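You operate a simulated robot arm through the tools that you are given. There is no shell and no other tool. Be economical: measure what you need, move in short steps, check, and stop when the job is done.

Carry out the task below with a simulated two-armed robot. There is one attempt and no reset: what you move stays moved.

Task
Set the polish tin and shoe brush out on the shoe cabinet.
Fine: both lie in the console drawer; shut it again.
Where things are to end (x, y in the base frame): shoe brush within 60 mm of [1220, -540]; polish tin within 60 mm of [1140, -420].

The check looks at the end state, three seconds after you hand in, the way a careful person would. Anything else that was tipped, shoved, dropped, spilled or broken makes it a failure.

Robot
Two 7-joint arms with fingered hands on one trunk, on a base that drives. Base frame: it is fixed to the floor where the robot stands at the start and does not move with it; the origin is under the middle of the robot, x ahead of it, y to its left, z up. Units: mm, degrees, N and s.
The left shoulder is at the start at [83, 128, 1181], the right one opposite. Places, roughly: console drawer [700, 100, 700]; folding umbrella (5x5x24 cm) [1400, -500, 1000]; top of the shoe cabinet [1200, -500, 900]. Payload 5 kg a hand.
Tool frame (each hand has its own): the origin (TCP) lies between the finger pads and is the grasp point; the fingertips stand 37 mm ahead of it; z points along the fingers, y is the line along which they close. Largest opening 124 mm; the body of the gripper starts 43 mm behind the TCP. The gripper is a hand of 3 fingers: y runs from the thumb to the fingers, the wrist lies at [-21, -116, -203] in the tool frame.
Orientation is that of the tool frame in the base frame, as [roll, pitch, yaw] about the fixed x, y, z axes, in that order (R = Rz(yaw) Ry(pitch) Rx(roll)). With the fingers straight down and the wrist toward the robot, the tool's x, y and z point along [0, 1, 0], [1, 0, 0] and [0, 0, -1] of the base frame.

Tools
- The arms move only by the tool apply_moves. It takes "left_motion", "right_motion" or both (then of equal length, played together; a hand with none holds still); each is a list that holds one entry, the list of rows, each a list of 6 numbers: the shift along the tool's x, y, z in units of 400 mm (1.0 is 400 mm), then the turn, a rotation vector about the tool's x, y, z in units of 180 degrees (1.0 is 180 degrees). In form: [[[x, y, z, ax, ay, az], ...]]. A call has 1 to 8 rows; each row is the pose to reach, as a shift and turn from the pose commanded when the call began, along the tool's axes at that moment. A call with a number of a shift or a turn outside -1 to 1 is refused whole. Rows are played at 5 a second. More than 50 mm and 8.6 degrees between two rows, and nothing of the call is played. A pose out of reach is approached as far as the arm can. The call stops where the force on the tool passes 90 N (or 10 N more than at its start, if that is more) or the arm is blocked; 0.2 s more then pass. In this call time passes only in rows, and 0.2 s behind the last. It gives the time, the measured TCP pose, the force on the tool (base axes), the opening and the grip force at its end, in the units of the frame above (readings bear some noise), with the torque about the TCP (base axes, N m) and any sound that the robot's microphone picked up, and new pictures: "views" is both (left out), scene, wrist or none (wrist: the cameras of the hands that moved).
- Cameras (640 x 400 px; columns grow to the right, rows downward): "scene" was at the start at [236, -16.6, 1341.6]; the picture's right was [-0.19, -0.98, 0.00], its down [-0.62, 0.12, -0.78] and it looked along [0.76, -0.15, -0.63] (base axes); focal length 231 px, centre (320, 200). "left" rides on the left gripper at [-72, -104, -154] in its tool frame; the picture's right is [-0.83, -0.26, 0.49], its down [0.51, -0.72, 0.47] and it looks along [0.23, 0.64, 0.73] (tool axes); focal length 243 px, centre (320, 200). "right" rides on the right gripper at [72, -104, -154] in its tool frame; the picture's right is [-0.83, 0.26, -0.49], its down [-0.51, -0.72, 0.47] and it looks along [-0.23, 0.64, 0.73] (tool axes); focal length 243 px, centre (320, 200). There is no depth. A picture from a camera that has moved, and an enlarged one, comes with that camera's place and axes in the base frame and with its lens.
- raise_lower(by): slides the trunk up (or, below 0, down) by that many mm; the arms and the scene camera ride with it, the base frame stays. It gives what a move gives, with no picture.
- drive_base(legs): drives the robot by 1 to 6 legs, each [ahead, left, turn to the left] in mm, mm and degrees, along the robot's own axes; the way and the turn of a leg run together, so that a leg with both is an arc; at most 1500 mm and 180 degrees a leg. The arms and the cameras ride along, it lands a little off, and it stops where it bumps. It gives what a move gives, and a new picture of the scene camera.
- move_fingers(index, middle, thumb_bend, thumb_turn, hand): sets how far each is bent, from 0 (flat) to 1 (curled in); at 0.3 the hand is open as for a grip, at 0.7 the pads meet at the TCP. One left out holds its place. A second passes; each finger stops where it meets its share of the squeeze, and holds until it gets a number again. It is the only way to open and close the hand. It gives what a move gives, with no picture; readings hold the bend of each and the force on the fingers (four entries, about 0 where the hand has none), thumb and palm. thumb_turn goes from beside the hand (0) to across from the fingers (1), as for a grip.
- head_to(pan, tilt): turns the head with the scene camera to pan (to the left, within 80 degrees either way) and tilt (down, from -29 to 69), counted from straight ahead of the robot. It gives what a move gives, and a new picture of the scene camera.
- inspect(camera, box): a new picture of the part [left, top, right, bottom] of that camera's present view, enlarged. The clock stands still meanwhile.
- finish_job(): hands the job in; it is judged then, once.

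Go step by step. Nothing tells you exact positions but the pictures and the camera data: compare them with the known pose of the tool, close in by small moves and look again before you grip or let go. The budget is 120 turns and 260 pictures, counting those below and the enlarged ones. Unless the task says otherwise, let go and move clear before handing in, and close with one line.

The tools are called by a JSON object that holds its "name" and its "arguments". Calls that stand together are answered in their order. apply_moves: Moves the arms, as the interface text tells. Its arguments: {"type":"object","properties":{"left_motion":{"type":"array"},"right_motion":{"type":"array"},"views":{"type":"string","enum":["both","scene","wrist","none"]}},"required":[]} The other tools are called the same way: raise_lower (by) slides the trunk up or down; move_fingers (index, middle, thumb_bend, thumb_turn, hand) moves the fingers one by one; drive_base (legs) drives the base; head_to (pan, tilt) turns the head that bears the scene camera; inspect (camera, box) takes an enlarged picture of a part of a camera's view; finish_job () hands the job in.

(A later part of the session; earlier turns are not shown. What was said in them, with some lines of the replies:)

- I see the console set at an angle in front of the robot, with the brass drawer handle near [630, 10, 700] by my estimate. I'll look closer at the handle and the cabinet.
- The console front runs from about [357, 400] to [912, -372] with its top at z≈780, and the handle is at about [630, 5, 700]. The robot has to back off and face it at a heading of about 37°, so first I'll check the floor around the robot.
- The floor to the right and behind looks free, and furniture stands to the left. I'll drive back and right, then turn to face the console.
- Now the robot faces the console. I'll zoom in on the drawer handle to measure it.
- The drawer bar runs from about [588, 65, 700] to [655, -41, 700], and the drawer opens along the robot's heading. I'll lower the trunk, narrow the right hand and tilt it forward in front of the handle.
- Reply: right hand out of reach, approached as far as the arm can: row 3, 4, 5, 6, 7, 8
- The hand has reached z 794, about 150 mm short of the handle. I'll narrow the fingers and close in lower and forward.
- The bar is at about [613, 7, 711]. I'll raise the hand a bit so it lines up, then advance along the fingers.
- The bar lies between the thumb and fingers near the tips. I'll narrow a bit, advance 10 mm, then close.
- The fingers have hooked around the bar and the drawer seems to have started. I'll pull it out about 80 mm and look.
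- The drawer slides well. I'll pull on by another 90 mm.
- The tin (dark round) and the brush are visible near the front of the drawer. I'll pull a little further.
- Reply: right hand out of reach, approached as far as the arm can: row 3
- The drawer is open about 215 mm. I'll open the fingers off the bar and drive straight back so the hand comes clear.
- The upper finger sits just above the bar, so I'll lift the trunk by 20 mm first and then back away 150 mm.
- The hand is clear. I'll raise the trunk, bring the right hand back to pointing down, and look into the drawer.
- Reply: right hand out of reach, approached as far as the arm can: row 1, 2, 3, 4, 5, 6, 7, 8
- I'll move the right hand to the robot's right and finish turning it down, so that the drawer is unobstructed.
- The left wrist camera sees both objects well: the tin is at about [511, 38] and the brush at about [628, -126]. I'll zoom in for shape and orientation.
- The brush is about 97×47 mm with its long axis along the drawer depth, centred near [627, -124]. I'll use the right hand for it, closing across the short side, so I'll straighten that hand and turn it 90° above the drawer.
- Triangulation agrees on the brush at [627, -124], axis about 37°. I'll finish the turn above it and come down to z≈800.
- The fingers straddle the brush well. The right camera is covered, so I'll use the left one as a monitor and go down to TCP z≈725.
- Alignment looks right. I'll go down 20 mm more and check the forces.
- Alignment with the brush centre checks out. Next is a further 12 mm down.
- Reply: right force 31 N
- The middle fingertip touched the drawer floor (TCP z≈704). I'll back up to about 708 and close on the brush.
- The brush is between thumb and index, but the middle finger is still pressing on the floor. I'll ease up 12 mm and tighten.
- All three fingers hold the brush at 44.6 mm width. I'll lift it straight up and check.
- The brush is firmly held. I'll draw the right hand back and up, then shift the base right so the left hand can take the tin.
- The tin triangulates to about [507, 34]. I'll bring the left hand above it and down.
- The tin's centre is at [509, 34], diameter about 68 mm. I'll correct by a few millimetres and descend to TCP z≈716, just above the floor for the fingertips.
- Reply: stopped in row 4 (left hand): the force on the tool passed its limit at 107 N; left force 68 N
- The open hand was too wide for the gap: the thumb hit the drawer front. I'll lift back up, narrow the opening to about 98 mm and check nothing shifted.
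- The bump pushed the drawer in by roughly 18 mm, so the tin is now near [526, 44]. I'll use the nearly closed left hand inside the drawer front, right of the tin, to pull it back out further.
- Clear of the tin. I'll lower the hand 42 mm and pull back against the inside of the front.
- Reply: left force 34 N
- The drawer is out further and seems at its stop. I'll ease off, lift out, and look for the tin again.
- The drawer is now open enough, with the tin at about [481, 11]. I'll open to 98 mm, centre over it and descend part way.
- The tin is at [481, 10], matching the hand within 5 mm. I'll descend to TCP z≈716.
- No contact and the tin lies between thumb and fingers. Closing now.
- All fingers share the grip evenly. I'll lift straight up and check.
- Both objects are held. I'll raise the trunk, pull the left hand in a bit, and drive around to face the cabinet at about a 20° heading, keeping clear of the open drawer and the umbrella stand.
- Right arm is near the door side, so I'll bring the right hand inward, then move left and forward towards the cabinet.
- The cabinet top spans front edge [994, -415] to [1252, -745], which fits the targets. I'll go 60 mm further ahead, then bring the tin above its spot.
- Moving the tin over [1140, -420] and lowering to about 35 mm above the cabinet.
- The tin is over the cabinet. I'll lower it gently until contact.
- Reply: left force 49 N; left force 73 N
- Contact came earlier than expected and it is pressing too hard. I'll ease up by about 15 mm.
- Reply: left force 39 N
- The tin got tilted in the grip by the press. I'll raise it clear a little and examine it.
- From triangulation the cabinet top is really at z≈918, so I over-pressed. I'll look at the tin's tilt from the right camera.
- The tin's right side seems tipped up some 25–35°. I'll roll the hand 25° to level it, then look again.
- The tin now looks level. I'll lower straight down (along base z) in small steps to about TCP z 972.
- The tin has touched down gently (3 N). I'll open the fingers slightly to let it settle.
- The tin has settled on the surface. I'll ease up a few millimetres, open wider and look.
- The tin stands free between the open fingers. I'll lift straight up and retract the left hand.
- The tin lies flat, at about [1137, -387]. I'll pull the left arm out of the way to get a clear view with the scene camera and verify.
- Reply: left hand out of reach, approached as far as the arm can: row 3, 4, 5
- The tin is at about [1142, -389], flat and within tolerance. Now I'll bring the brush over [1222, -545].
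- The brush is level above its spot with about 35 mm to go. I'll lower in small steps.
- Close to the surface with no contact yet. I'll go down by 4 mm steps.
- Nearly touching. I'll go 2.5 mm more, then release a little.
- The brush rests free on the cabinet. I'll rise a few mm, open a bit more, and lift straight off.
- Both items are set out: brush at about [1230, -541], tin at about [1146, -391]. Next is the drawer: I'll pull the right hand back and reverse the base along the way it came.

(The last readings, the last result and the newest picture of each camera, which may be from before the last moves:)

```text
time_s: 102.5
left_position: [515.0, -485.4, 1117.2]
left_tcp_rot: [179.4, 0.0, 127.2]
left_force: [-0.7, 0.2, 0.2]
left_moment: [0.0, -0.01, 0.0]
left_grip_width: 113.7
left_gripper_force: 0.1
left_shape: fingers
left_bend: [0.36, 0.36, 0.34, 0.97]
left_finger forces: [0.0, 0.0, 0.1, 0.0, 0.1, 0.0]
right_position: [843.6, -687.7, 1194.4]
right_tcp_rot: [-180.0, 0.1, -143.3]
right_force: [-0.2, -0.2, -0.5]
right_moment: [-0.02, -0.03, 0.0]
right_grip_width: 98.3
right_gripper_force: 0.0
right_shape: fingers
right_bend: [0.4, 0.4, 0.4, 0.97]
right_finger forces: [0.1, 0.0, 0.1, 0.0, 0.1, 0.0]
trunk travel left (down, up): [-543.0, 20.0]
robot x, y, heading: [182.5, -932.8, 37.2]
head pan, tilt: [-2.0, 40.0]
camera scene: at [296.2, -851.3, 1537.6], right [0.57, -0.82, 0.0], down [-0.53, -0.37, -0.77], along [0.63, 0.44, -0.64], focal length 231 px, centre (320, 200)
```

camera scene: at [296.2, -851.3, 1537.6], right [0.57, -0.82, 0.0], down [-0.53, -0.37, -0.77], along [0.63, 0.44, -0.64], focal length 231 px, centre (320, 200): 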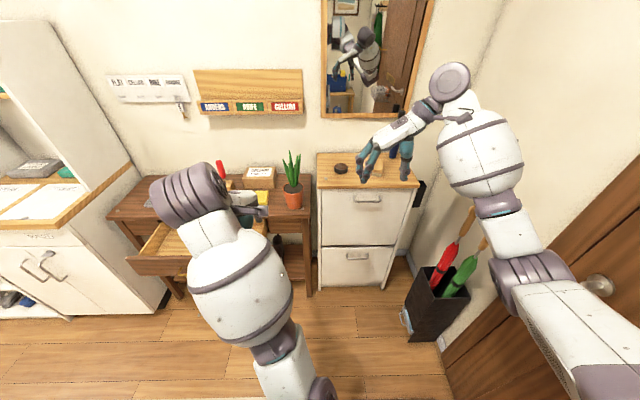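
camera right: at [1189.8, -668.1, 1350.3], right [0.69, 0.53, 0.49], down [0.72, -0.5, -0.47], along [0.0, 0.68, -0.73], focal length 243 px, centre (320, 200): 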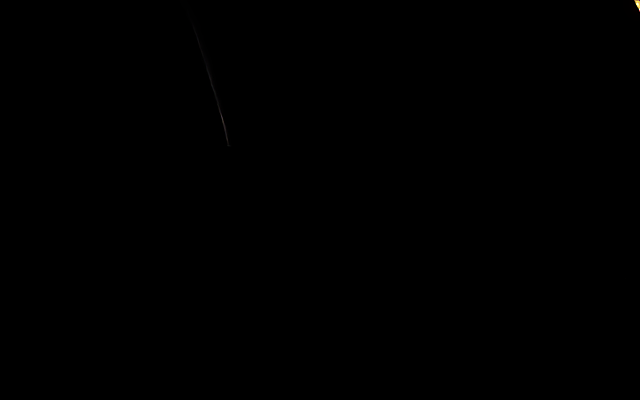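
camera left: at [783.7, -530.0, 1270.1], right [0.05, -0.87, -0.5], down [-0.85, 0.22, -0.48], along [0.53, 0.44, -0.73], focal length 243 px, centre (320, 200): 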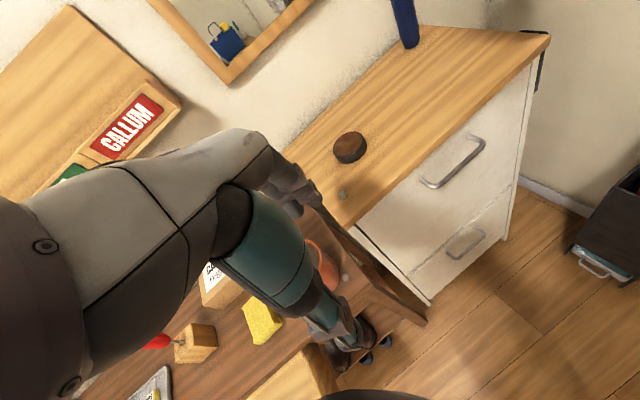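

Continuing back to the drawer; I'll raise the left hand so it stays clear.

{"name": "drive_base", "arguments": {"legs": [[-70, 0, 0], [0, 613, 0]]}}

{"name": "apply_moves", "arguments": {"left_motion": [[[0, 0.02, -0.1, 0, 0, 0], [0, 0.04, -0.2, 0, 0, 0], [0, 0.06, -0.3, 0, 0, 0], [0, 0.08, -0.4, 0, 0, 0], [0, 0.1, -0.5, 0, 0, 0]]], "views": "none"}}

{"name": "apply_moves", "arguments": {"right_motion": [[[0, 0, 0, 0, 0, 0.046], [0, 0, 0, 0, 0, 0.092], [0, 0, 0, 0, 0, 0.138], [0, 0, 0, 0, 0, 0.184], [0, 0, 0, 0, 0, 0.23], [0, 0, 0, 0, 0, 0.276], [0, 0, 0, 0, 0, 0.322], [0, 0, 0, 0, 0, 0.368]]], "views": "none"}}

```text
time_s: 109.1
left_position: [84.2, -28.0, 1118.5]
left_tcp_rot: [179.6, 0.0, 126.9]
left_force: [-0.2, -0.3, -1.0]
left_moment: [-0.03, 0.01, 0.04]
left_grip_width: 114.0
left_gripper_force: 0.1
left_shape: fingers
left_bend: [0.36, 0.36, 0.34, 0.97]
left_finger forces: [0.0, 0.0, 0.1, 0.1, 0.0, 0.1]
right_position: [412.0, -231.0, 1194.0]
right_tcp_rot: [180.0, 0.2, -143.5]
right_force: [0.0, -0.3, 1.0]
right_moment: [0.0, -0.04, -0.01]
right_grip_width: 98.3
right_gripper_force: 0.1
right_shape: fingers
right_bend: [0.4, 0.4, 0.4, 0.97]
right_finger forces: [0.1, 0.1, 0.0, 0.0, 0.1, 0.1]
trunk travel left (down, up): [-543.0, 20.0]
robot x, y, heading: [-250.4, -477.0, 36.7]
head pan, tilt: [-2.0, 40.0]
camera scene: at [-135.7, -393.2, 1537.6], right [0.57, -0.82, 0.0], down [-0.53, -0.37, -0.77], along [0.63, 0.44, -0.64], focal length 231 px, centre (320, 200)
```

scene: 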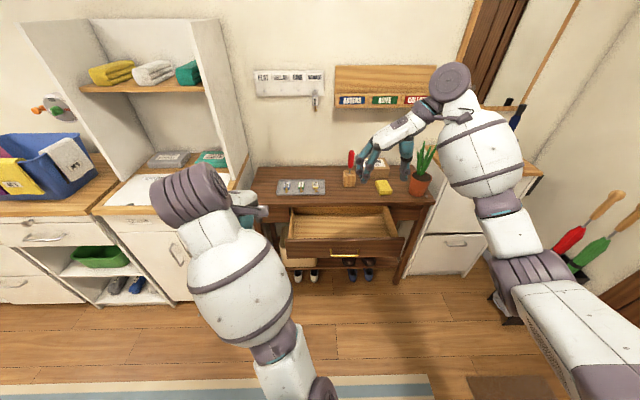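

```text
time_s: 110.3
left_position: [184.7, 52.1, 1220.1]
left_tcp_rot: [178.1, -0.8, 127.4]
left_force: [1.2, -0.1, -0.1]
left_moment: [-0.01, 0.05, -0.01]
left_grip_width: 113.8
left_gripper_force: 0.1
left_shape: fingers
left_bend: [0.36, 0.36, 0.34, 0.98]
left_finger forces: [0.0, 0.0, 0.1, 0.0, 0.0, 0.1]
left hand out of reach, approached as far as the arm can: row 1, 2, 3, 4, 5
right_position: [413.3, -230.3, 1196.0]
right_tcp_rot: [-180.0, 0.0, -143.5]
right_force: [-0.6, -0.1, 0.6]
right_moment: [-0.02, -0.01, 0.02]
right_grip_width: 98.2
right_gripper_force: 0.1
right_shape: fingers
right_bend: [0.4, 0.4, 0.4, 0.97]
right_finger forces: [0.0, 0.0, 0.0, 0.0, 0.0, 0.0]
trunk travel left (down, up): [-543.0, 20.0]
robot x, y, heading: [-246.7, -472.2, 37.0]
head pan, tilt: [-2.0, 40.0]
```

```text
time_s: 112.1
left_position: [183.4, 51.5, 1220.1]
left_tcp_rot: [178.1, -0.7, 127.4]
left_force: [0.1, 0.1, -0.2]
left_moment: [-0.02, -0.03, 0.01]
left_grip_width: 113.8
left_gripper_force: 0.1
left_shape: fingers
left_bend: [0.36, 0.36, 0.34, 0.98]
left_finger forces: [0.1, 0.1, 0.1, 0.0, 0.0, 0.0]
right_position: [411.7, -230.6, 1194.9]
right_tcp_rot: [179.9, 0.0, 150.1]
right_force: [0.5, 0.2, -0.1]
right_moment: [0.0, -0.02, 0.02]
right_grip_width: 98.4
right_gripper_force: 0.0
right_shape: fingers
right_bend: [0.4, 0.4, 0.4, 0.97]
right_finger forces: [0.1, 0.0, 0.1, 0.0, 0.1, 0.0]
trunk travel left (down, up): [-543.0, 20.0]
robot x, y, heading: [-250.3, -474.4, 36.6]
head pan, tilt: [-2.0, 40.0]
```

I'll back off 80 mm for room, finish the yaw, lower the trunk, then close the fingers for pushing.

{"name": "drive_base", "arguments": {"legs": [[-80, 0, 0]]}}

{"name": "apply_moves", "arguments": {"right_motion": [[[0, 0, 0, 0, 0, 0.043], [0, 0, 0, 0, 0, 0.086], [0, 0, 0, 0, 0, 0.128]]], "views": "none"}}

{"name": "raise_lower", "arguments": {"by": -320}}

{"name": "move_fingers", "arguments": {"hand": "right", "index": 0.7, "middle": 0.7, "thumb_bend": 0.7}}

{"name": "apply_moves", "arguments": {"right_motion": [[[0, 0.0125, 0.04, -0.0417, 0, 0], [0, 0.025, 0.08, -0.0833, 0, 0], [0, 0.0375, 0.12, -0.125, 0, 0], [0, 0.05, 0.16, -0.1667, 0, 0], [0, 0.0625, 0.2, -0.2083, 0, 0], [0, 0.075, 0.24, -0.25, 0, 0], [0, 0.0875, 0.28, -0.2917, 0, 0], [0, 0.1, 0.32, -0.3333, 0, 0]]]}}

```text
time_s: 113.1
left_position: [123.2, 7.3, 1216.9]
left_tcp_rot: [178.4, -0.7, 127.6]
left_force: [0.8, 0.2, 0.4]
left_moment: [0.0, -0.02, 0.01]
left_grip_width: 113.9
left_gripper_force: 0.0
left_shape: fingers
left_bend: [0.36, 0.36, 0.34, 0.98]
left_finger forces: [0.0, 0.0, 0.0, 0.0, 0.1, 0.1]
right_position: [352.4, -273.9, 1191.2]
right_tcp_rot: [-179.8, 0.0, 150.3]
right_force: [1.0, 0.2, -0.3]
right_moment: [-0.03, 0.05, -0.02]
right_grip_width: 98.1
right_gripper_force: 0.1
right_shape: fingers
right_bend: [0.4, 0.4, 0.4, 0.97]
right_finger forces: [0.0, 0.0, 0.0, 0.0, 0.1, 0.1]
trunk travel left (down, up): [-543.0, 20.0]
robot x, y, heading: [-309.0, -520.3, 36.8]
head pan, tilt: [-2.0, 40.0]
camera scene: at [-194.1, -436.5, 1536.7], right [0.57, -0.82, 0.0], down [-0.53, -0.37, -0.76], along [0.63, 0.44, -0.65], focal length 231 px, centre (320, 200)
```

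scene: 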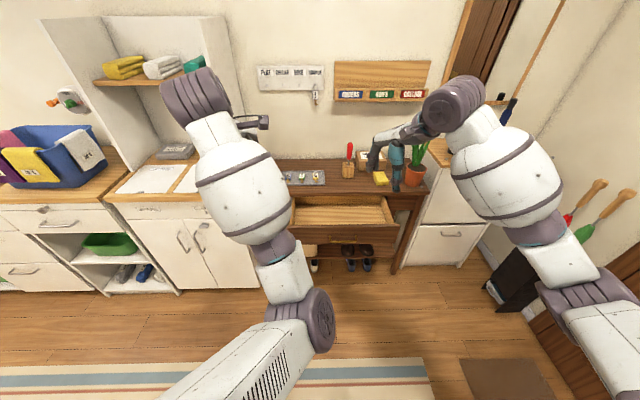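

```text
time_s: 113.9
left_position: [118.5, 5.1, 1220.6]
left_tcp_rot: [178.0, -0.7, 127.5]
left_force: [0.2, -0.4, 0.8]
left_moment: [0.01, -0.02, -0.03]
left_grip_width: 114.2
left_gripper_force: 0.0
left_shape: fingers
left_bend: [0.36, 0.36, 0.34, 0.98]
left_finger forces: [0.0, 0.0, 0.0, 0.0, 0.0, 0.0]
right_position: [347.5, -277.4, 1195.5]
right_tcp_rot: [179.8, 0.0, 127.2]
right_force: [0.3, -0.9, 0.7]
right_moment: [0.01, -0.02, 0.0]
right_grip_width: 98.2
right_gripper_force: 0.1
right_shape: fingers
right_bend: [0.4, 0.4, 0.4, 0.97]
right_finger forces: [0.1, 0.0, 0.0, 0.1, 0.1, 0.0]
trunk travel left (down, up): [-543.0, 20.0]
robot x, y, heading: [-309.8, -526.7, 37.1]
head pan, tilt: [-2.0, 40.0]
```

```text
time_s: 117.1
left_position: [85.6, -21.0, 621.6]
left_tcp_rot: [-155.3, -0.9, 127.2]
left_force: [-0.3, 0.2, -0.5]
left_moment: [0.02, 0.0, 0.01]
left_grip_width: 114.0
left_gripper_force: 0.0
left_shape: fingers
left_bend: [0.36, 0.36, 0.34, 0.98]
left_finger forces: [0.0, 0.0, 0.0, 0.0, 0.0, 0.0]
right_position: [347.3, -275.7, 875.3]
right_tcp_rot: [179.9, 0.0, 127.4]
right_force: [-0.2, -0.2, 0.1]
right_moment: [0.02, -0.01, 0.02]
right_grip_width: 98.5
right_gripper_force: 0.1
right_shape: fingers
right_bend: [0.4, 0.4, 0.4, 0.97]
right_finger forces: [0.1, 0.0, 0.0, 0.0, 0.1, 0.0]
trunk travel left (down, up): [-223.0, 340.0]
robot x, y, heading: [-311.2, -519.3, 36.9]
head pan, tilt: [-2.0, 40.0]
```

```text
time_s: 118.1
left_position: [85.0, -20.2, 621.3]
left_tcp_rot: [-155.3, -0.9, 127.2]
left_force: [-1.1, 0.3, -0.4]
left_moment: [0.02, -0.02, 0.0]
left_grip_width: 113.7
left_gripper_force: 0.1
left_shape: fingers
left_bend: [0.36, 0.36, 0.34, 0.98]
left_finger forces: [0.1, 0.1, 0.0, 0.0, 0.1, 0.0]
right_position: [347.9, -276.5, 873.5]
right_tcp_rot: [179.9, -0.1, 127.2]
right_force: [0.2, -0.5, -0.8]
right_moment: [-0.01, -0.02, -0.01]
right_grip_width: 7.5
right_gripper_force: 0.0
right_shape: fingers
right_bend: [0.7, 0.7, 0.7, 0.97]
right_finger forces: [0.1, 0.0, 0.1, 0.1, 0.0, 0.0]
trunk travel left (down, up): [-223.0, 340.0]
robot x, y, heading: [-310.3, -518.5, 37.1]
head pan, tilt: [-2.0, 40.0]
```

```text
time_s: 119.9
left_position: [84.1, -20.7, 621.8]
left_tcp_rot: [-155.2, -0.9, 127.2]
left_force: [0.2, 0.3, -0.1]
left_moment: [0.01, -0.01, -0.01]
left_grip_width: 114.0
left_gripper_force: 0.0
left_shape: fingers
left_bend: [0.36, 0.36, 0.34, 0.98]
left_finger forces: [0.0, 0.0, 0.0, 0.0, 0.0, 0.0]
right_position: [379.8, -251.0, 745.9]
right_tcp_rot: [119.9, 0.1, 127.3]
right_force: [-0.1, 0.0, 0.0]
right_moment: [-0.03, 0.03, -0.02]
right_grip_width: 7.0
right_gripper_force: 0.0
right_shape: fingers
right_bend: [0.7, 0.7, 0.7, 0.97]
right_finger forces: [0.0, 0.1, 0.1, 0.0, 0.1, 0.1]
trunk travel left (down, up): [-223.0, 340.0]
robot x, y, heading: [-309.3, -520.1, 36.8]
head pan, tilt: [-2.0, 40.0]
camera scene: at [-88.3, -355.9, 1182.8], right [0.57, -0.82, 0.0], down [-0.53, -0.37, -0.77], along [0.63, 0.44, -0.64], focal length 231 px, centre (320, 200)
camera right: at [188.4, -306.1, 732.3], right [0.27, -0.84, 0.47], down [0.35, -0.38, -0.86], along [0.9, 0.39, 0.19], focal length 243 px, centre (320, 200)
```

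scene: 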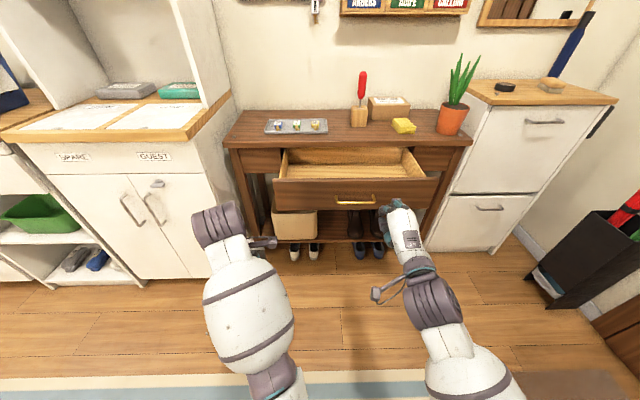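
right: 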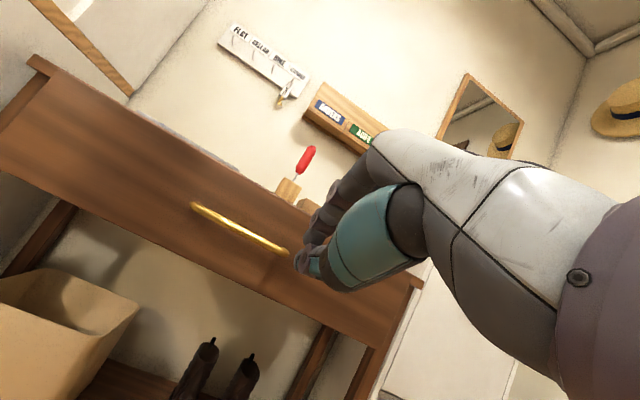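

The left hand dropped low in front of the drawer; I must raise it before driving forward.

{"name": "apply_moves", "arguments": {"left_motion": [[[0, -0.011, -0.098, -0.017, 0, 0], [0, -0.022, -0.196, -0.034, 0, 0], [0, -0.033, -0.294, -0.051, 0, 0], [0, -0.045, -0.392, -0.068, 0, 0], [0, -0.056, -0.49, -0.085, 0, 0], [0, -0.067, -0.588, -0.102, 0, 0], [0, -0.079, -0.686, -0.12, 0, 0], [0, -0.09, -0.785, -0.137, 0, 0]]], "views": "scene"}}

```text
time_s: 121.7
left_position: [137.9, 103.0, 873.0]
left_tcp_rot: [179.5, -1.3, 127.4]
left_force: [-0.3, -0.2, 0.1]
left_moment: [0.01, -0.01, 0.01]
left_grip_width: 114.1
left_gripper_force: 0.0
left_shape: fingers
left_bend: [0.36, 0.36, 0.34, 0.97]
left_finger forces: [0.0, 0.1, 0.0, 0.0, 0.0, 0.0]
left hand out of reach, approached as far as the arm can: row 1, 2, 3, 4, 5, 6, 7, 8
right_position: [378.9, -252.5, 747.7]
right_tcp_rot: [119.9, 0.0, 127.3]
right_force: [-0.3, 0.6, 0.5]
right_moment: [0.0, -0.04, 0.02]
right_grip_width: 6.8
right_gripper_force: 0.1
right_shape: fingers
right_bend: [0.7, 0.7, 0.7, 0.97]
right_finger forces: [0.1, 0.0, 0.0, 0.0, 0.0, 0.1]
trunk travel left (down, up): [-223.0, 340.0]
robot x, y, heading: [-310.3, -523.0, 37.3]
head pan, tilt: [-2.0, 40.0]
camera scene: at [-88.0, -356.8, 1182.9], right [0.57, -0.82, 0.0], down [-0.53, -0.37, -0.77], along [0.63, 0.44, -0.64], focal length 231 px, centre (320, 200)
```

scene: 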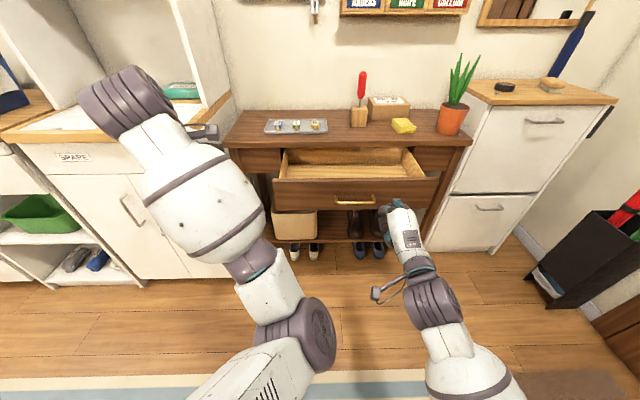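

Left hand is up at z 873. I'll raise it a bit more and move it inward, then check the right hand's pushing height.

{"name": "apply_moves", "arguments": {"left_motion": [[[-0.03, 0, -0.08, 0, 0, 0], [-0.06, 0, -0.16, 0, 0, 0], [-0.09, 0, -0.24, 0, 0, 0], [-0.12, 0, -0.32, 0, 0, 0]]], "views": "none"}}

{"name": "inspect", "arguments": {"camera": "scene", "box": [200, 100, 480, 290]}}

{"name": "inspect", "arguments": {"camera": "right", "box": [120, 120, 440, 340]}}

```text
time_s: 122.7
left_position: [146.6, 105.1, 875.5]
left_tcp_rot: [179.9, -1.0, 127.2]
left_force: [0.1, 0.1, 0.2]
left_moment: [0.02, 0.01, 0.01]
left_grip_width: 114.0
left_gripper_force: 0.0
left_shape: fingers
left_bend: [0.36, 0.36, 0.34, 0.97]
left_finger forces: [0.0, 0.1, 0.0, 0.0, 0.0, 0.1]
left hand out of reach, approached as far as the arm can: row 1, 2, 3, 4
right_position: [379.7, -251.3, 747.5]
right_tcp_rot: [120.0, 0.0, 127.3]
right_force: [0.3, -0.6, 0.2]
right_moment: [0.04, 0.0, 0.0]
right_grip_width: 6.8
right_gripper_force: 0.0
right_shape: fingers
right_bend: [0.7, 0.7, 0.7, 0.97]
right_finger forces: [0.0, 0.0, 0.1, 0.0, 0.0, 0.0]
trunk travel left (down, up): [-223.0, 340.0]
robot x, y, heading: [-309.0, -521.0, 37.1]
head pan, tilt: [-2.0, 40.0]
```

```text
2.11 times, centred on (340, 195) of scene
camera zoom: at [-88.0, -356.5, 1182.8], right [0.57, -0.82, 0.0], down [-0.53, -0.37, -0.77], along [0.63, 0.44, -0.64], focal length 486 px, centre (278, 210)
```

zoom: 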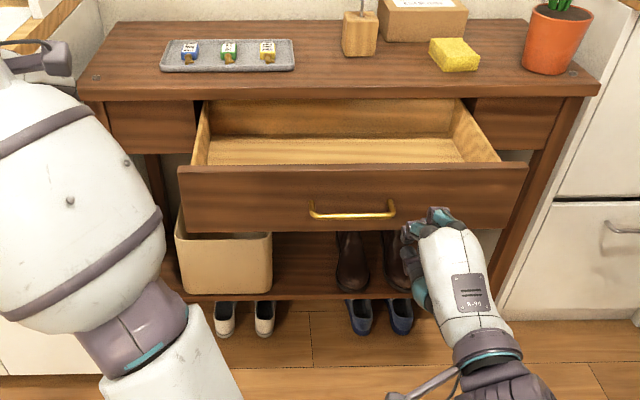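

```text
1.82 times, centred on (280, 230) of right
camera zoom: at [188.7, -306.3, 732.9], right [0.27, -0.84, 0.47], down [0.35, -0.37, -0.86], along [0.9, 0.39, 0.19], focal length 441 px, centre (393, 146)
```

zoom: 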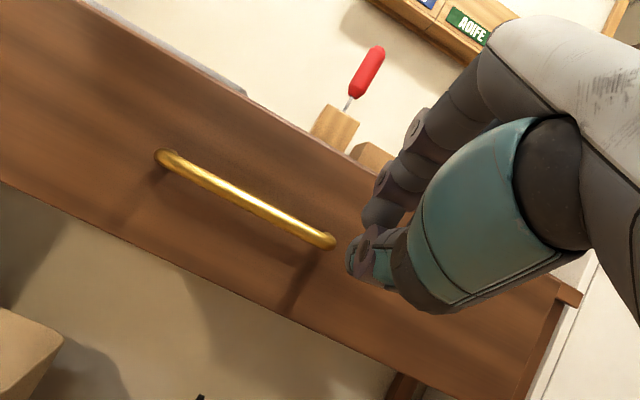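

I'll shift the closed fingertips right of the bar's end and down, so they press on the plain panel, and flatten the hand slightly.

{"name": "apply_moves", "arguments": {"right_motion": [[[-0.05, -0.043, 0.025, -0.022, 0, 0], [-0.11, -0.085, 0.05, -0.0444, 0, 0]]], "views": "none"}}

{"name": "drive_base", "arguments": {"legs": [[80, 0, 0]]}}

{"name": "inspect", "arguments": {"camera": "scene", "box": [220, 100, 500, 290]}}

```text
time_s: 123.3
left_position: [147.1, 104.8, 875.4]
left_tcp_rot: [179.9, -1.2, 127.1]
left_force: [0.0, 0.0, -0.8]
left_moment: [-0.03, 0.0, -0.02]
left_grip_width: 113.9
left_gripper_force: 0.0
left_shape: fingers
left_bend: [0.36, 0.36, 0.34, 0.97]
left_finger forces: [0.0, 0.1, 0.1, 0.0, 0.0, 0.0]
right_position: [407.2, -285.9, 707.2]
right_tcp_rot: [111.9, 0.0, 127.3]
right_force: [0.3, 0.3, -0.3]
right_moment: [0.02, 0.02, 0.0]
right_grip_width: 6.9
right_gripper_force: 0.1
right_shape: fingers
right_bend: [0.7, 0.7, 0.7, 0.97]
right_finger forces: [0.0, 0.0, 0.1, 0.0, 0.0, 0.0]
trunk travel left (down, up): [-223.0, 340.0]
robot x, y, heading: [-310.4, -521.6, 36.8]
head pan, tilt: [-2.0, 40.0]
```

```text
time_s: 124.4
left_position: [208.9, 153.4, 874.4]
left_tcp_rot: [180.0, -1.0, 127.2]
left_force: [-0.6, -0.3, -0.5]
left_moment: [-0.03, -0.02, 0.01]
left_grip_width: 113.7
left_gripper_force: 0.1
left_shape: fingers
left_bend: [0.36, 0.36, 0.34, 0.97]
left_finger forces: [0.0, 0.0, 0.1, 0.0, 0.0, 0.0]
right_position: [470.8, -239.1, 706.2]
right_tcp_rot: [112.1, 0.0, 127.4]
right_force: [-1.0, -0.2, -0.4]
right_moment: [0.01, -0.03, 0.0]
right_grip_width: 7.0
right_gripper_force: 0.1
right_shape: fingers
right_bend: [0.7, 0.7, 0.7, 0.97]
right_finger forces: [0.0, 0.0, 0.0, 0.0, 0.0, 0.1]
trunk travel left (down, up): [-223.0, 340.0]
robot x, y, heading: [-249.5, -476.4, 37.1]
head pan, tilt: [-2.0, 40.0]
camera scene: at [-23.7, -308.5, 1182.6], right [0.57, -0.82, 0.0], down [-0.53, -0.37, -0.77], along [0.63, 0.44, -0.64], focal length 231 px, centre (320, 200)
```

scene: 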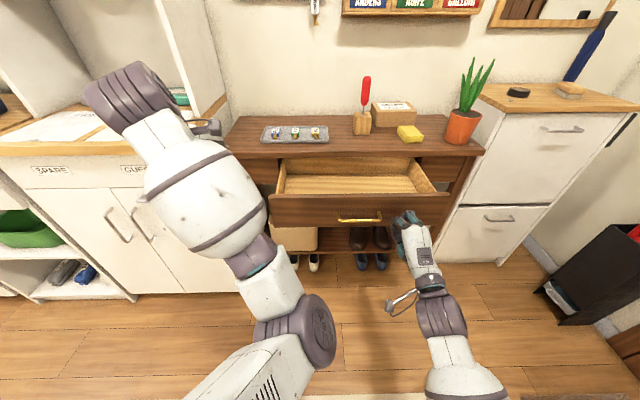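

```text
2.11 times, centred on (360, 195) of scene
camera zoom: at [-23.7, -308.5, 1182.6], right [0.57, -0.82, 0.0], down [-0.53, -0.37, -0.77], along [0.63, 0.44, -0.64], focal length 486 px, centre (236, 210)
```

zoom: 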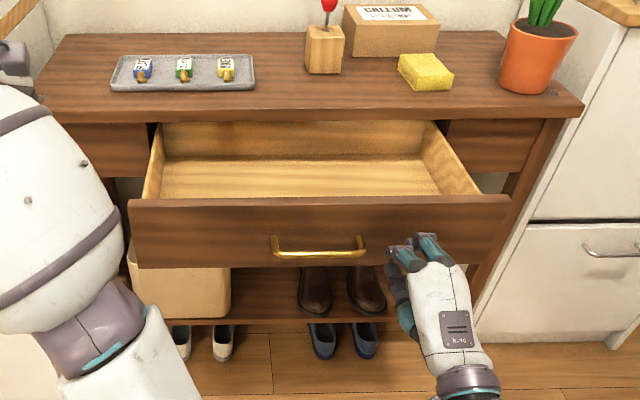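

Lined up beside the bar. I'll raise the fingertips 12 mm for a firmer contact zone and drive ahead to push.

{"name": "apply_moves", "arguments": {"right_motion": [[[0, 0.028, -0.011, 0, 0, 0]]], "views": "none"}}

{"name": "drive_base", "arguments": {"legs": [[110, 0, 0]]}}

{"name": "inspect", "arguments": {"camera": "scene", "box": [220, 100, 500, 290]}}

```text
time_s: 124.8
left_position: [210.1, 152.0, 875.7]
left_tcp_rot: [179.9, -1.0, 127.2]
left_force: [-0.3, -0.6, 0.1]
left_moment: [-0.01, -0.03, 0.0]
left_grip_width: 113.7
left_gripper_force: 0.1
left_shape: fingers
left_bend: [0.36, 0.36, 0.34, 0.97]
left_finger forces: [0.0, 0.0, 0.0, 0.1, 0.0, 0.1]
right_position: [470.3, -239.8, 719.5]
right_tcp_rot: [111.9, 0.0, 127.3]
right_force: [-0.7, -0.4, 0.0]
right_moment: [-0.04, -0.02, -0.03]
right_grip_width: 6.8
right_gripper_force: 0.1
right_shape: fingers
right_bend: [0.7, 0.7, 0.7, 0.97]
right_finger forces: [0.0, 0.1, 0.0, 0.0, 0.1, 0.1]
trunk travel left (down, up): [-223.0, 340.0]
robot x, y, heading: [-248.7, -477.4, 36.8]
head pan, tilt: [-2.0, 40.0]
```

```text
time_s: 126.0
left_position: [295.1, 217.4, 874.9]
left_tcp_rot: [180.0, -1.1, 127.3]
left_force: [0.2, 0.2, -0.8]
left_moment: [-0.01, 0.02, -0.03]
left_grip_width: 113.8
left_gripper_force: 0.1
left_shape: fingers
left_bend: [0.36, 0.36, 0.34, 0.97]
left_finger forces: [0.1, 0.0, 0.1, 0.0, 0.1, 0.0]
right_position: [555.2, -174.2, 717.9]
right_tcp_rot: [112.0, 0.0, 127.3]
right_force: [0.5, 0.5, -0.9]
right_moment: [0.0, -0.02, -0.01]
right_grip_width: 6.6
right_gripper_force: 0.2
right_shape: fingers
right_bend: [0.7, 0.7, 0.7, 0.97]
right_finger forces: [0.0, 0.0, 0.0, 0.0, 0.0, 0.0]
trunk travel left (down, up): [-223.0, 340.0]
robot x, y, heading: [-162.6, -406.4, 36.8]
head pan, tilt: [-2.0, 40.0]
camera scene: at [61.3, -244.3, 1182.6], right [0.57, -0.82, 0.0], down [-0.53, -0.37, -0.77], along [0.63, 0.44, -0.64], focal length 231 px, centre (320, 200)
```

scene: 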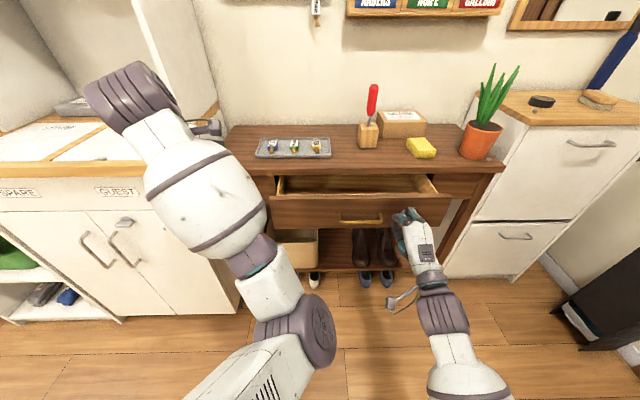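

```text
2.11 times, centred on (360, 195) of scene
camera zoom: at [61.3, -244.3, 1182.6], right [0.57, -0.82, 0.0], down [-0.53, -0.37, -0.77], along [0.63, 0.44, -0.64], focal length 486 px, centre (236, 210)
```

zoom: 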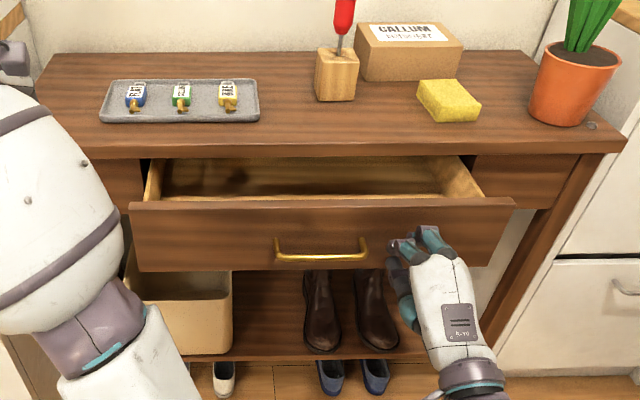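

The drawer is sliding in with the push. I'll drive 110 mm further.

{"name": "drive_base", "arguments": {"legs": [[110, 0, 0]]}}

{"name": "inspect", "arguments": {"camera": "scene", "box": [220, 100, 500, 290]}}

```text
time_s: 127.1
left_position: [380.7, 283.3, 874.6]
left_tcp_rot: [179.9, -1.0, 127.3]
left_force: [0.3, -0.7, -0.2]
left_moment: [-0.01, 0.01, 0.0]
left_grip_width: 113.9
left_gripper_force: 0.1
left_shape: fingers
left_bend: [0.36, 0.36, 0.34, 0.97]
left_finger forces: [0.0, 0.1, 0.0, 0.1, 0.1, 0.0]
right_position: [641.6, -107.1, 717.2]
right_tcp_rot: [112.0, 0.0, 127.4]
right_force: [0.1, -0.4, -1.6]
right_moment: [0.04, -0.02, 0.02]
right_grip_width: 6.7
right_gripper_force: 0.1
right_shape: fingers
right_bend: [0.7, 0.7, 0.7, 0.97]
right_finger forces: [0.0, 0.0, 0.1, 0.1, 0.0, 0.1]
trunk travel left (down, up): [-223.0, 340.0]
robot x, y, heading: [-78.1, -344.0, 37.0]
head pan, tilt: [-2.0, 40.0]
camera scene: at [147.3, -179.1, 1182.6], right [0.57, -0.82, 0.0], down [-0.53, -0.37, -0.77], along [0.63, 0.44, -0.64], focal length 231 px, centre (320, 200)
```

scene: 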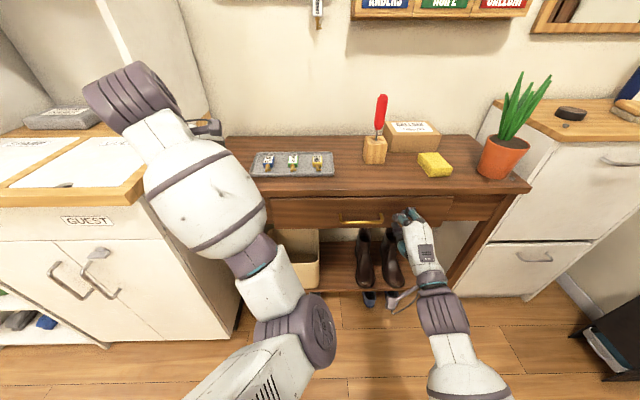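

```text
2.11 times, centred on (360, 195) of scene
camera zoom: at [147.3, -179.1, 1182.6], right [0.57, -0.82, 0.0], down [-0.53, -0.37, -0.77], along [0.63, 0.44, -0.64], focal length 486 px, centre (236, 210)
```

zoom: 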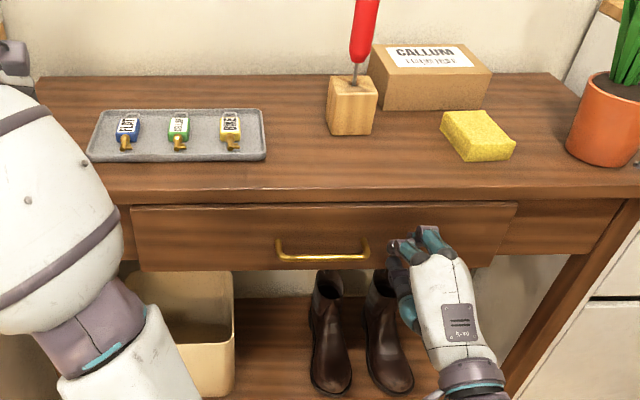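

Nearly closed. I'll finish with the arm in small steps to feel the stop.

{"name": "apply_moves", "arguments": {"right_motion": [[[0, 0.0113, 0.028, 0, 0, 0], [0, 0.0225, 0.0556, 0, 0, 0], [0, 0.033, 0.0825, 0, 0, 0]]], "views": "none"}}

{"name": "inspect", "arguments": {"camera": "scene", "box": [260, 150, 500, 290]}}

{"name": "inspect", "arguments": {"camera": "right", "box": [0, 0, 640, 400]}}

```text
time_s: 127.9
left_position: [380.0, 282.1, 875.5]
left_tcp_rot: [179.9, -1.0, 127.3]
left_force: [0.3, 0.3, 0.4]
left_moment: [0.0, 0.0, -0.01]
left_grip_width: 113.9
left_gripper_force: 0.1
left_shape: fingers
left_bend: [0.36, 0.36, 0.34, 0.97]
left_finger forces: [0.1, 0.0, 0.0, 0.0, 0.0, 0.0]
right_position: [668.6, -85.9, 719.2]
right_tcp_rot: [112.0, 0.0, 127.5]
right_force: [-0.6, -1.0, 0.2]
right_moment: [0.01, -0.05, -0.04]
right_grip_width: 6.3
right_gripper_force: 0.9
right_shape: fingers
right_bend: [0.7, 0.7, 0.7, 0.97]
right_finger forces: [0.9, 0.0, 0.0, 0.0, 0.1, 0.0]
trunk travel left (down, up): [-223.0, 340.0]
robot x, y, heading: [-76.7, -343.8, 37.0]
head pan, tilt: [-2.0, 40.0]
```

```text
2.67 times, centred on (380, 220) of scene
camera zoom: at [146.7, -179.5, 1182.8], right [0.57, -0.82, 0.0], down [-0.53, -0.37, -0.77], along [0.63, 0.44, -0.64], focal length 615 px, centre (160, 147)
```

zoom: 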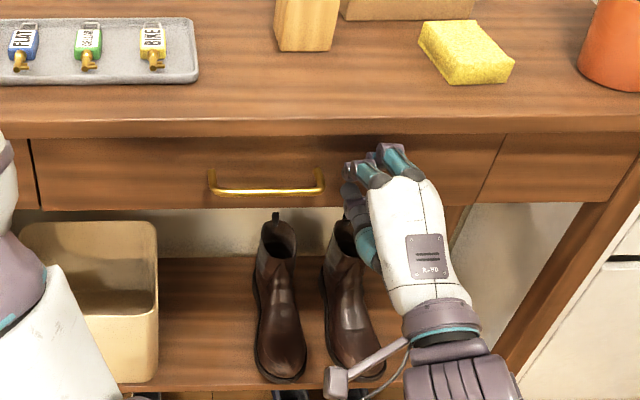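

```text
1.00 times, centred on (320, 200) of right (not enlarged: the box is as wide or as high as the picture)
camera zoom: at [480.5, -138.8, 679.1], right [0.22, -0.88, 0.43], down [0.44, -0.3, -0.85], along [0.87, 0.37, 0.32], focal length 243 px, centre (320, 200)
```

zoom: 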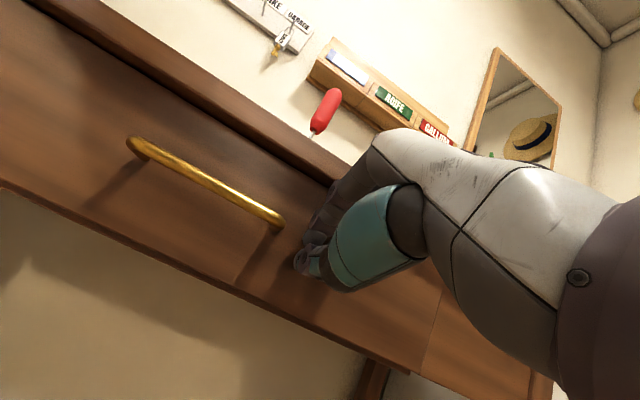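

Almost flush. I'll push gently further.

{"name": "apply_moves", "arguments": {"right_motion": [[[0, 0.006, 0.014, 0, 0, 0], [0, 0.012, 0.028, 0, 0, 0]]], "views": "none"}}

{"name": "inspect", "arguments": {"camera": "scene", "box": [280, 170, 440, 260]}}

{"name": "inspect", "arguments": {"camera": "scene", "box": [400, 170, 540, 260]}}

```text
time_s: 128.5
left_position: [375.9, 279.2, 879.0]
left_tcp_rot: [179.6, -1.0, 127.2]
left_force: [0.1, 0.6, -0.2]
left_moment: [0.03, -0.01, -0.03]
left_grip_width: 114.1
left_gripper_force: 0.0
left_shape: fingers
left_bend: [0.36, 0.36, 0.34, 0.97]
left_finger forces: [0.1, 0.0, 0.1, 0.1, 0.1, 0.0]
right_position: [676.0, -81.9, 724.6]
right_tcp_rot: [111.5, 0.0, 127.4]
right_force: [-38.6, -25.7, 13.5]
right_moment: [0.17, -0.08, -0.02]
right_grip_width: 1.5
right_gripper_force: 25.0
right_shape: fingers
right_bend: [0.71, 0.72, 0.68, 0.97]
right_finger forces: [33.8, 16.6, 0.0, 0.0, 0.0, 0.1]
trunk travel left (down, up): [-223.0, 340.0]
robot x, y, heading: [-78.1, -345.1, 37.0]
head pan, tilt: [-2.0, 40.0]
```

```text
4.00 times, centred on (360, 215) of scene
camera zoom: at [141.6, -182.9, 1184.3], right [0.57, -0.82, 0.0], down [-0.52, -0.37, -0.77], along [0.63, 0.44, -0.64], focal length 923 px, centre (160, 140)
```

zoom: 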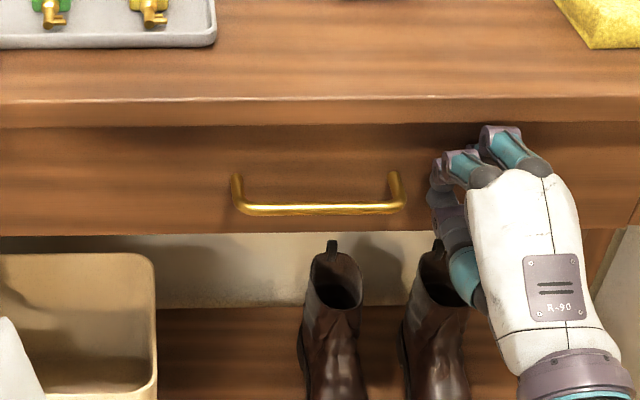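

```text
4.44 times, centred on (470, 215) of scene
camera zoom: at [141.6, -182.9, 1184.3], right [0.57, -0.82, 0.0], down [-0.52, -0.37, -0.77], along [0.63, 0.44, -0.64], focal length 1026 px, centre (-347, 133)
```

zoom: 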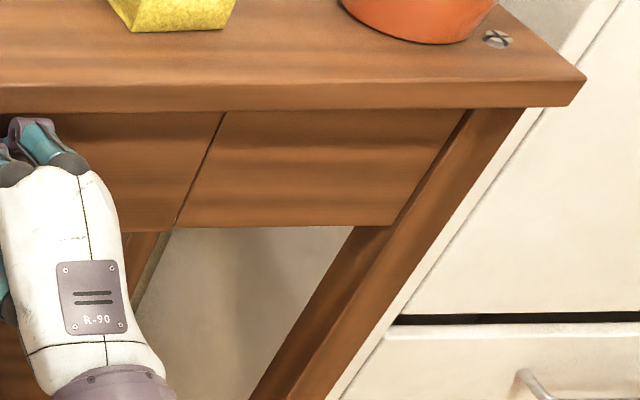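

The drawer hit its stop (46 N) and is flush. I'll back the hand off and drive back to verify.

{"name": "apply_moves", "arguments": {"right_motion": [[[0, -0.02, -0.046, 0, 0, 0], [0, -0.05, -0.116, 0, 0, 0]]], "views": "none"}}

{"name": "drive_base", "arguments": {"legs": [[-250, 0, 0]]}}

{"name": "inspect", "arguments": {"camera": "scene", "box": [230, 110, 470, 260]}}

{"name": "inspect", "arguments": {"camera": "scene", "box": [440, 40, 640, 200]}}

```text
time_s: 129.1
left_position: [378.2, 283.5, 876.3]
left_tcp_rot: [179.9, -1.1, 127.3]
left_force: [0.2, 0.5, -0.4]
left_moment: [0.0, -0.01, 0.0]
left_grip_width: 113.9
left_gripper_force: 0.0
left_shape: fingers
left_bend: [0.36, 0.36, 0.34, 0.97]
left_finger forces: [0.2, 0.0, 0.0, 0.0, 0.0, 0.0]
right_position: [638.4, -111.0, 718.1]
right_tcp_rot: [111.9, 0.0, 127.4]
right_force: [-0.3, 0.5, 0.5]
right_moment: [-0.03, -0.01, 0.0]
right_grip_width: 6.9
right_gripper_force: 0.1
right_shape: fingers
right_bend: [0.7, 0.7, 0.7, 0.97]
right_finger forces: [0.1, 0.0, 0.1, 0.1, 0.0, 0.0]
trunk travel left (down, up): [-223.0, 340.0]
robot x, y, heading: [-77.3, -347.4, 37.1]
head pan, tilt: [-2.0, 40.0]
```

```text
time_s: 131.0
left_position: [182.4, 132.4, 875.7]
left_tcp_rot: [180.0, -1.0, 127.0]
left_force: [-0.7, -0.1, -0.2]
left_moment: [0.02, 0.01, 0.04]
left_grip_width: 113.8
left_gripper_force: 0.0
left_shape: fingers
left_bend: [0.36, 0.36, 0.34, 0.97]
left_finger forces: [0.0, 0.0, 0.0, 0.1, 0.0, 0.0]
right_position: [439.9, -262.8, 719.1]
right_tcp_rot: [111.9, 0.0, 127.4]
right_force: [-0.1, -0.1, 1.0]
right_moment: [-0.02, 0.02, 0.04]
right_grip_width: 6.7
right_gripper_force: 0.2
right_shape: fingers
right_bend: [0.7, 0.7, 0.7, 0.97]
right_finger forces: [0.0, 0.0, 0.0, 0.1, 0.0, 0.0]
trunk travel left (down, up): [-223.0, 340.0]
robot x, y, heading: [-271.5, -494.8, 36.7]
head pan, tilt: [-2.0, 40.0]
camera scene: at [-52.9, -330.6, 1182.9], right [0.57, -0.82, 0.0], down [-0.53, -0.37, -0.77], along [0.63, 0.44, -0.64], focal length 231 px, centre (320, 200)
```

scene: 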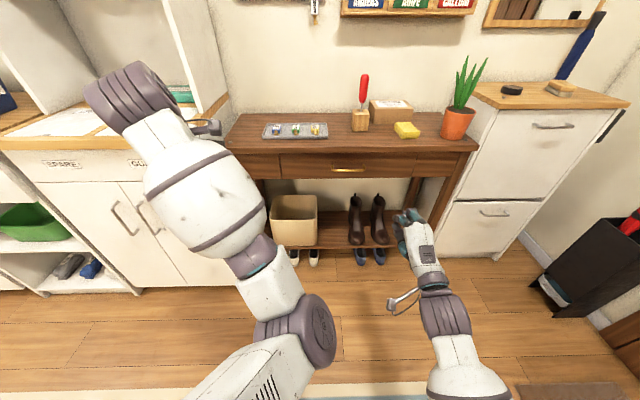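

```text
2.67 times, centred on (350, 185) of scene
camera zoom: at [-52.9, -330.6, 1182.9], right [0.57, -0.82, 0.0], down [-0.53, -0.37, -0.77], along [0.63, 0.44, -0.64], focal length 615 px, centre (240, 240)
```

zoom: 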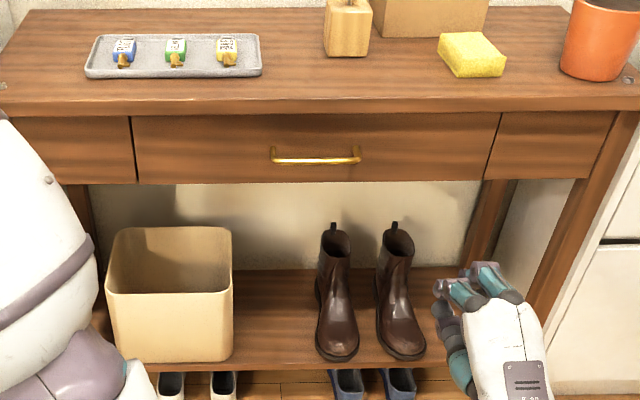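

```text
2.50 times, centred on (540, 120) of scene
camera zoom: at [-52.9, -330.6, 1182.9], right [0.57, -0.82, 0.0], down [-0.53, -0.37, -0.77], along [0.63, 0.44, -0.64], focal length 577 px, centre (-230, 400)
```

zoom: 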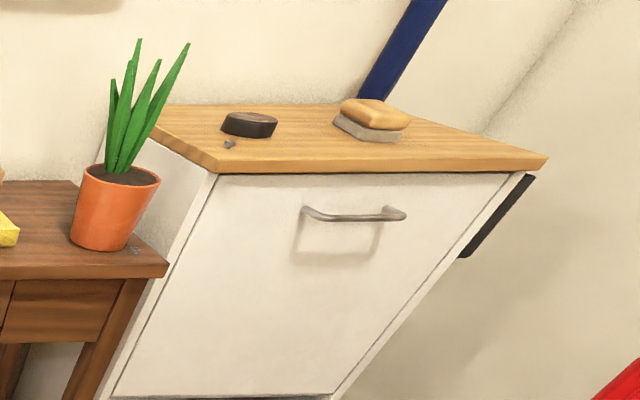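

The drawer is flush, the tin and brush lie flat on the cabinet at about [1145, -390] and [1230, -541], everything else is upright, and both hands are clear. I'm handing in.

{"name": "finish_job", "arguments": {}}

```text
The job is handed in.
```

The polish tin and shoe brush are set out on the shoe cabinet, each within 60 mm of its target by my camera estimates, and the console drawer is shut again.
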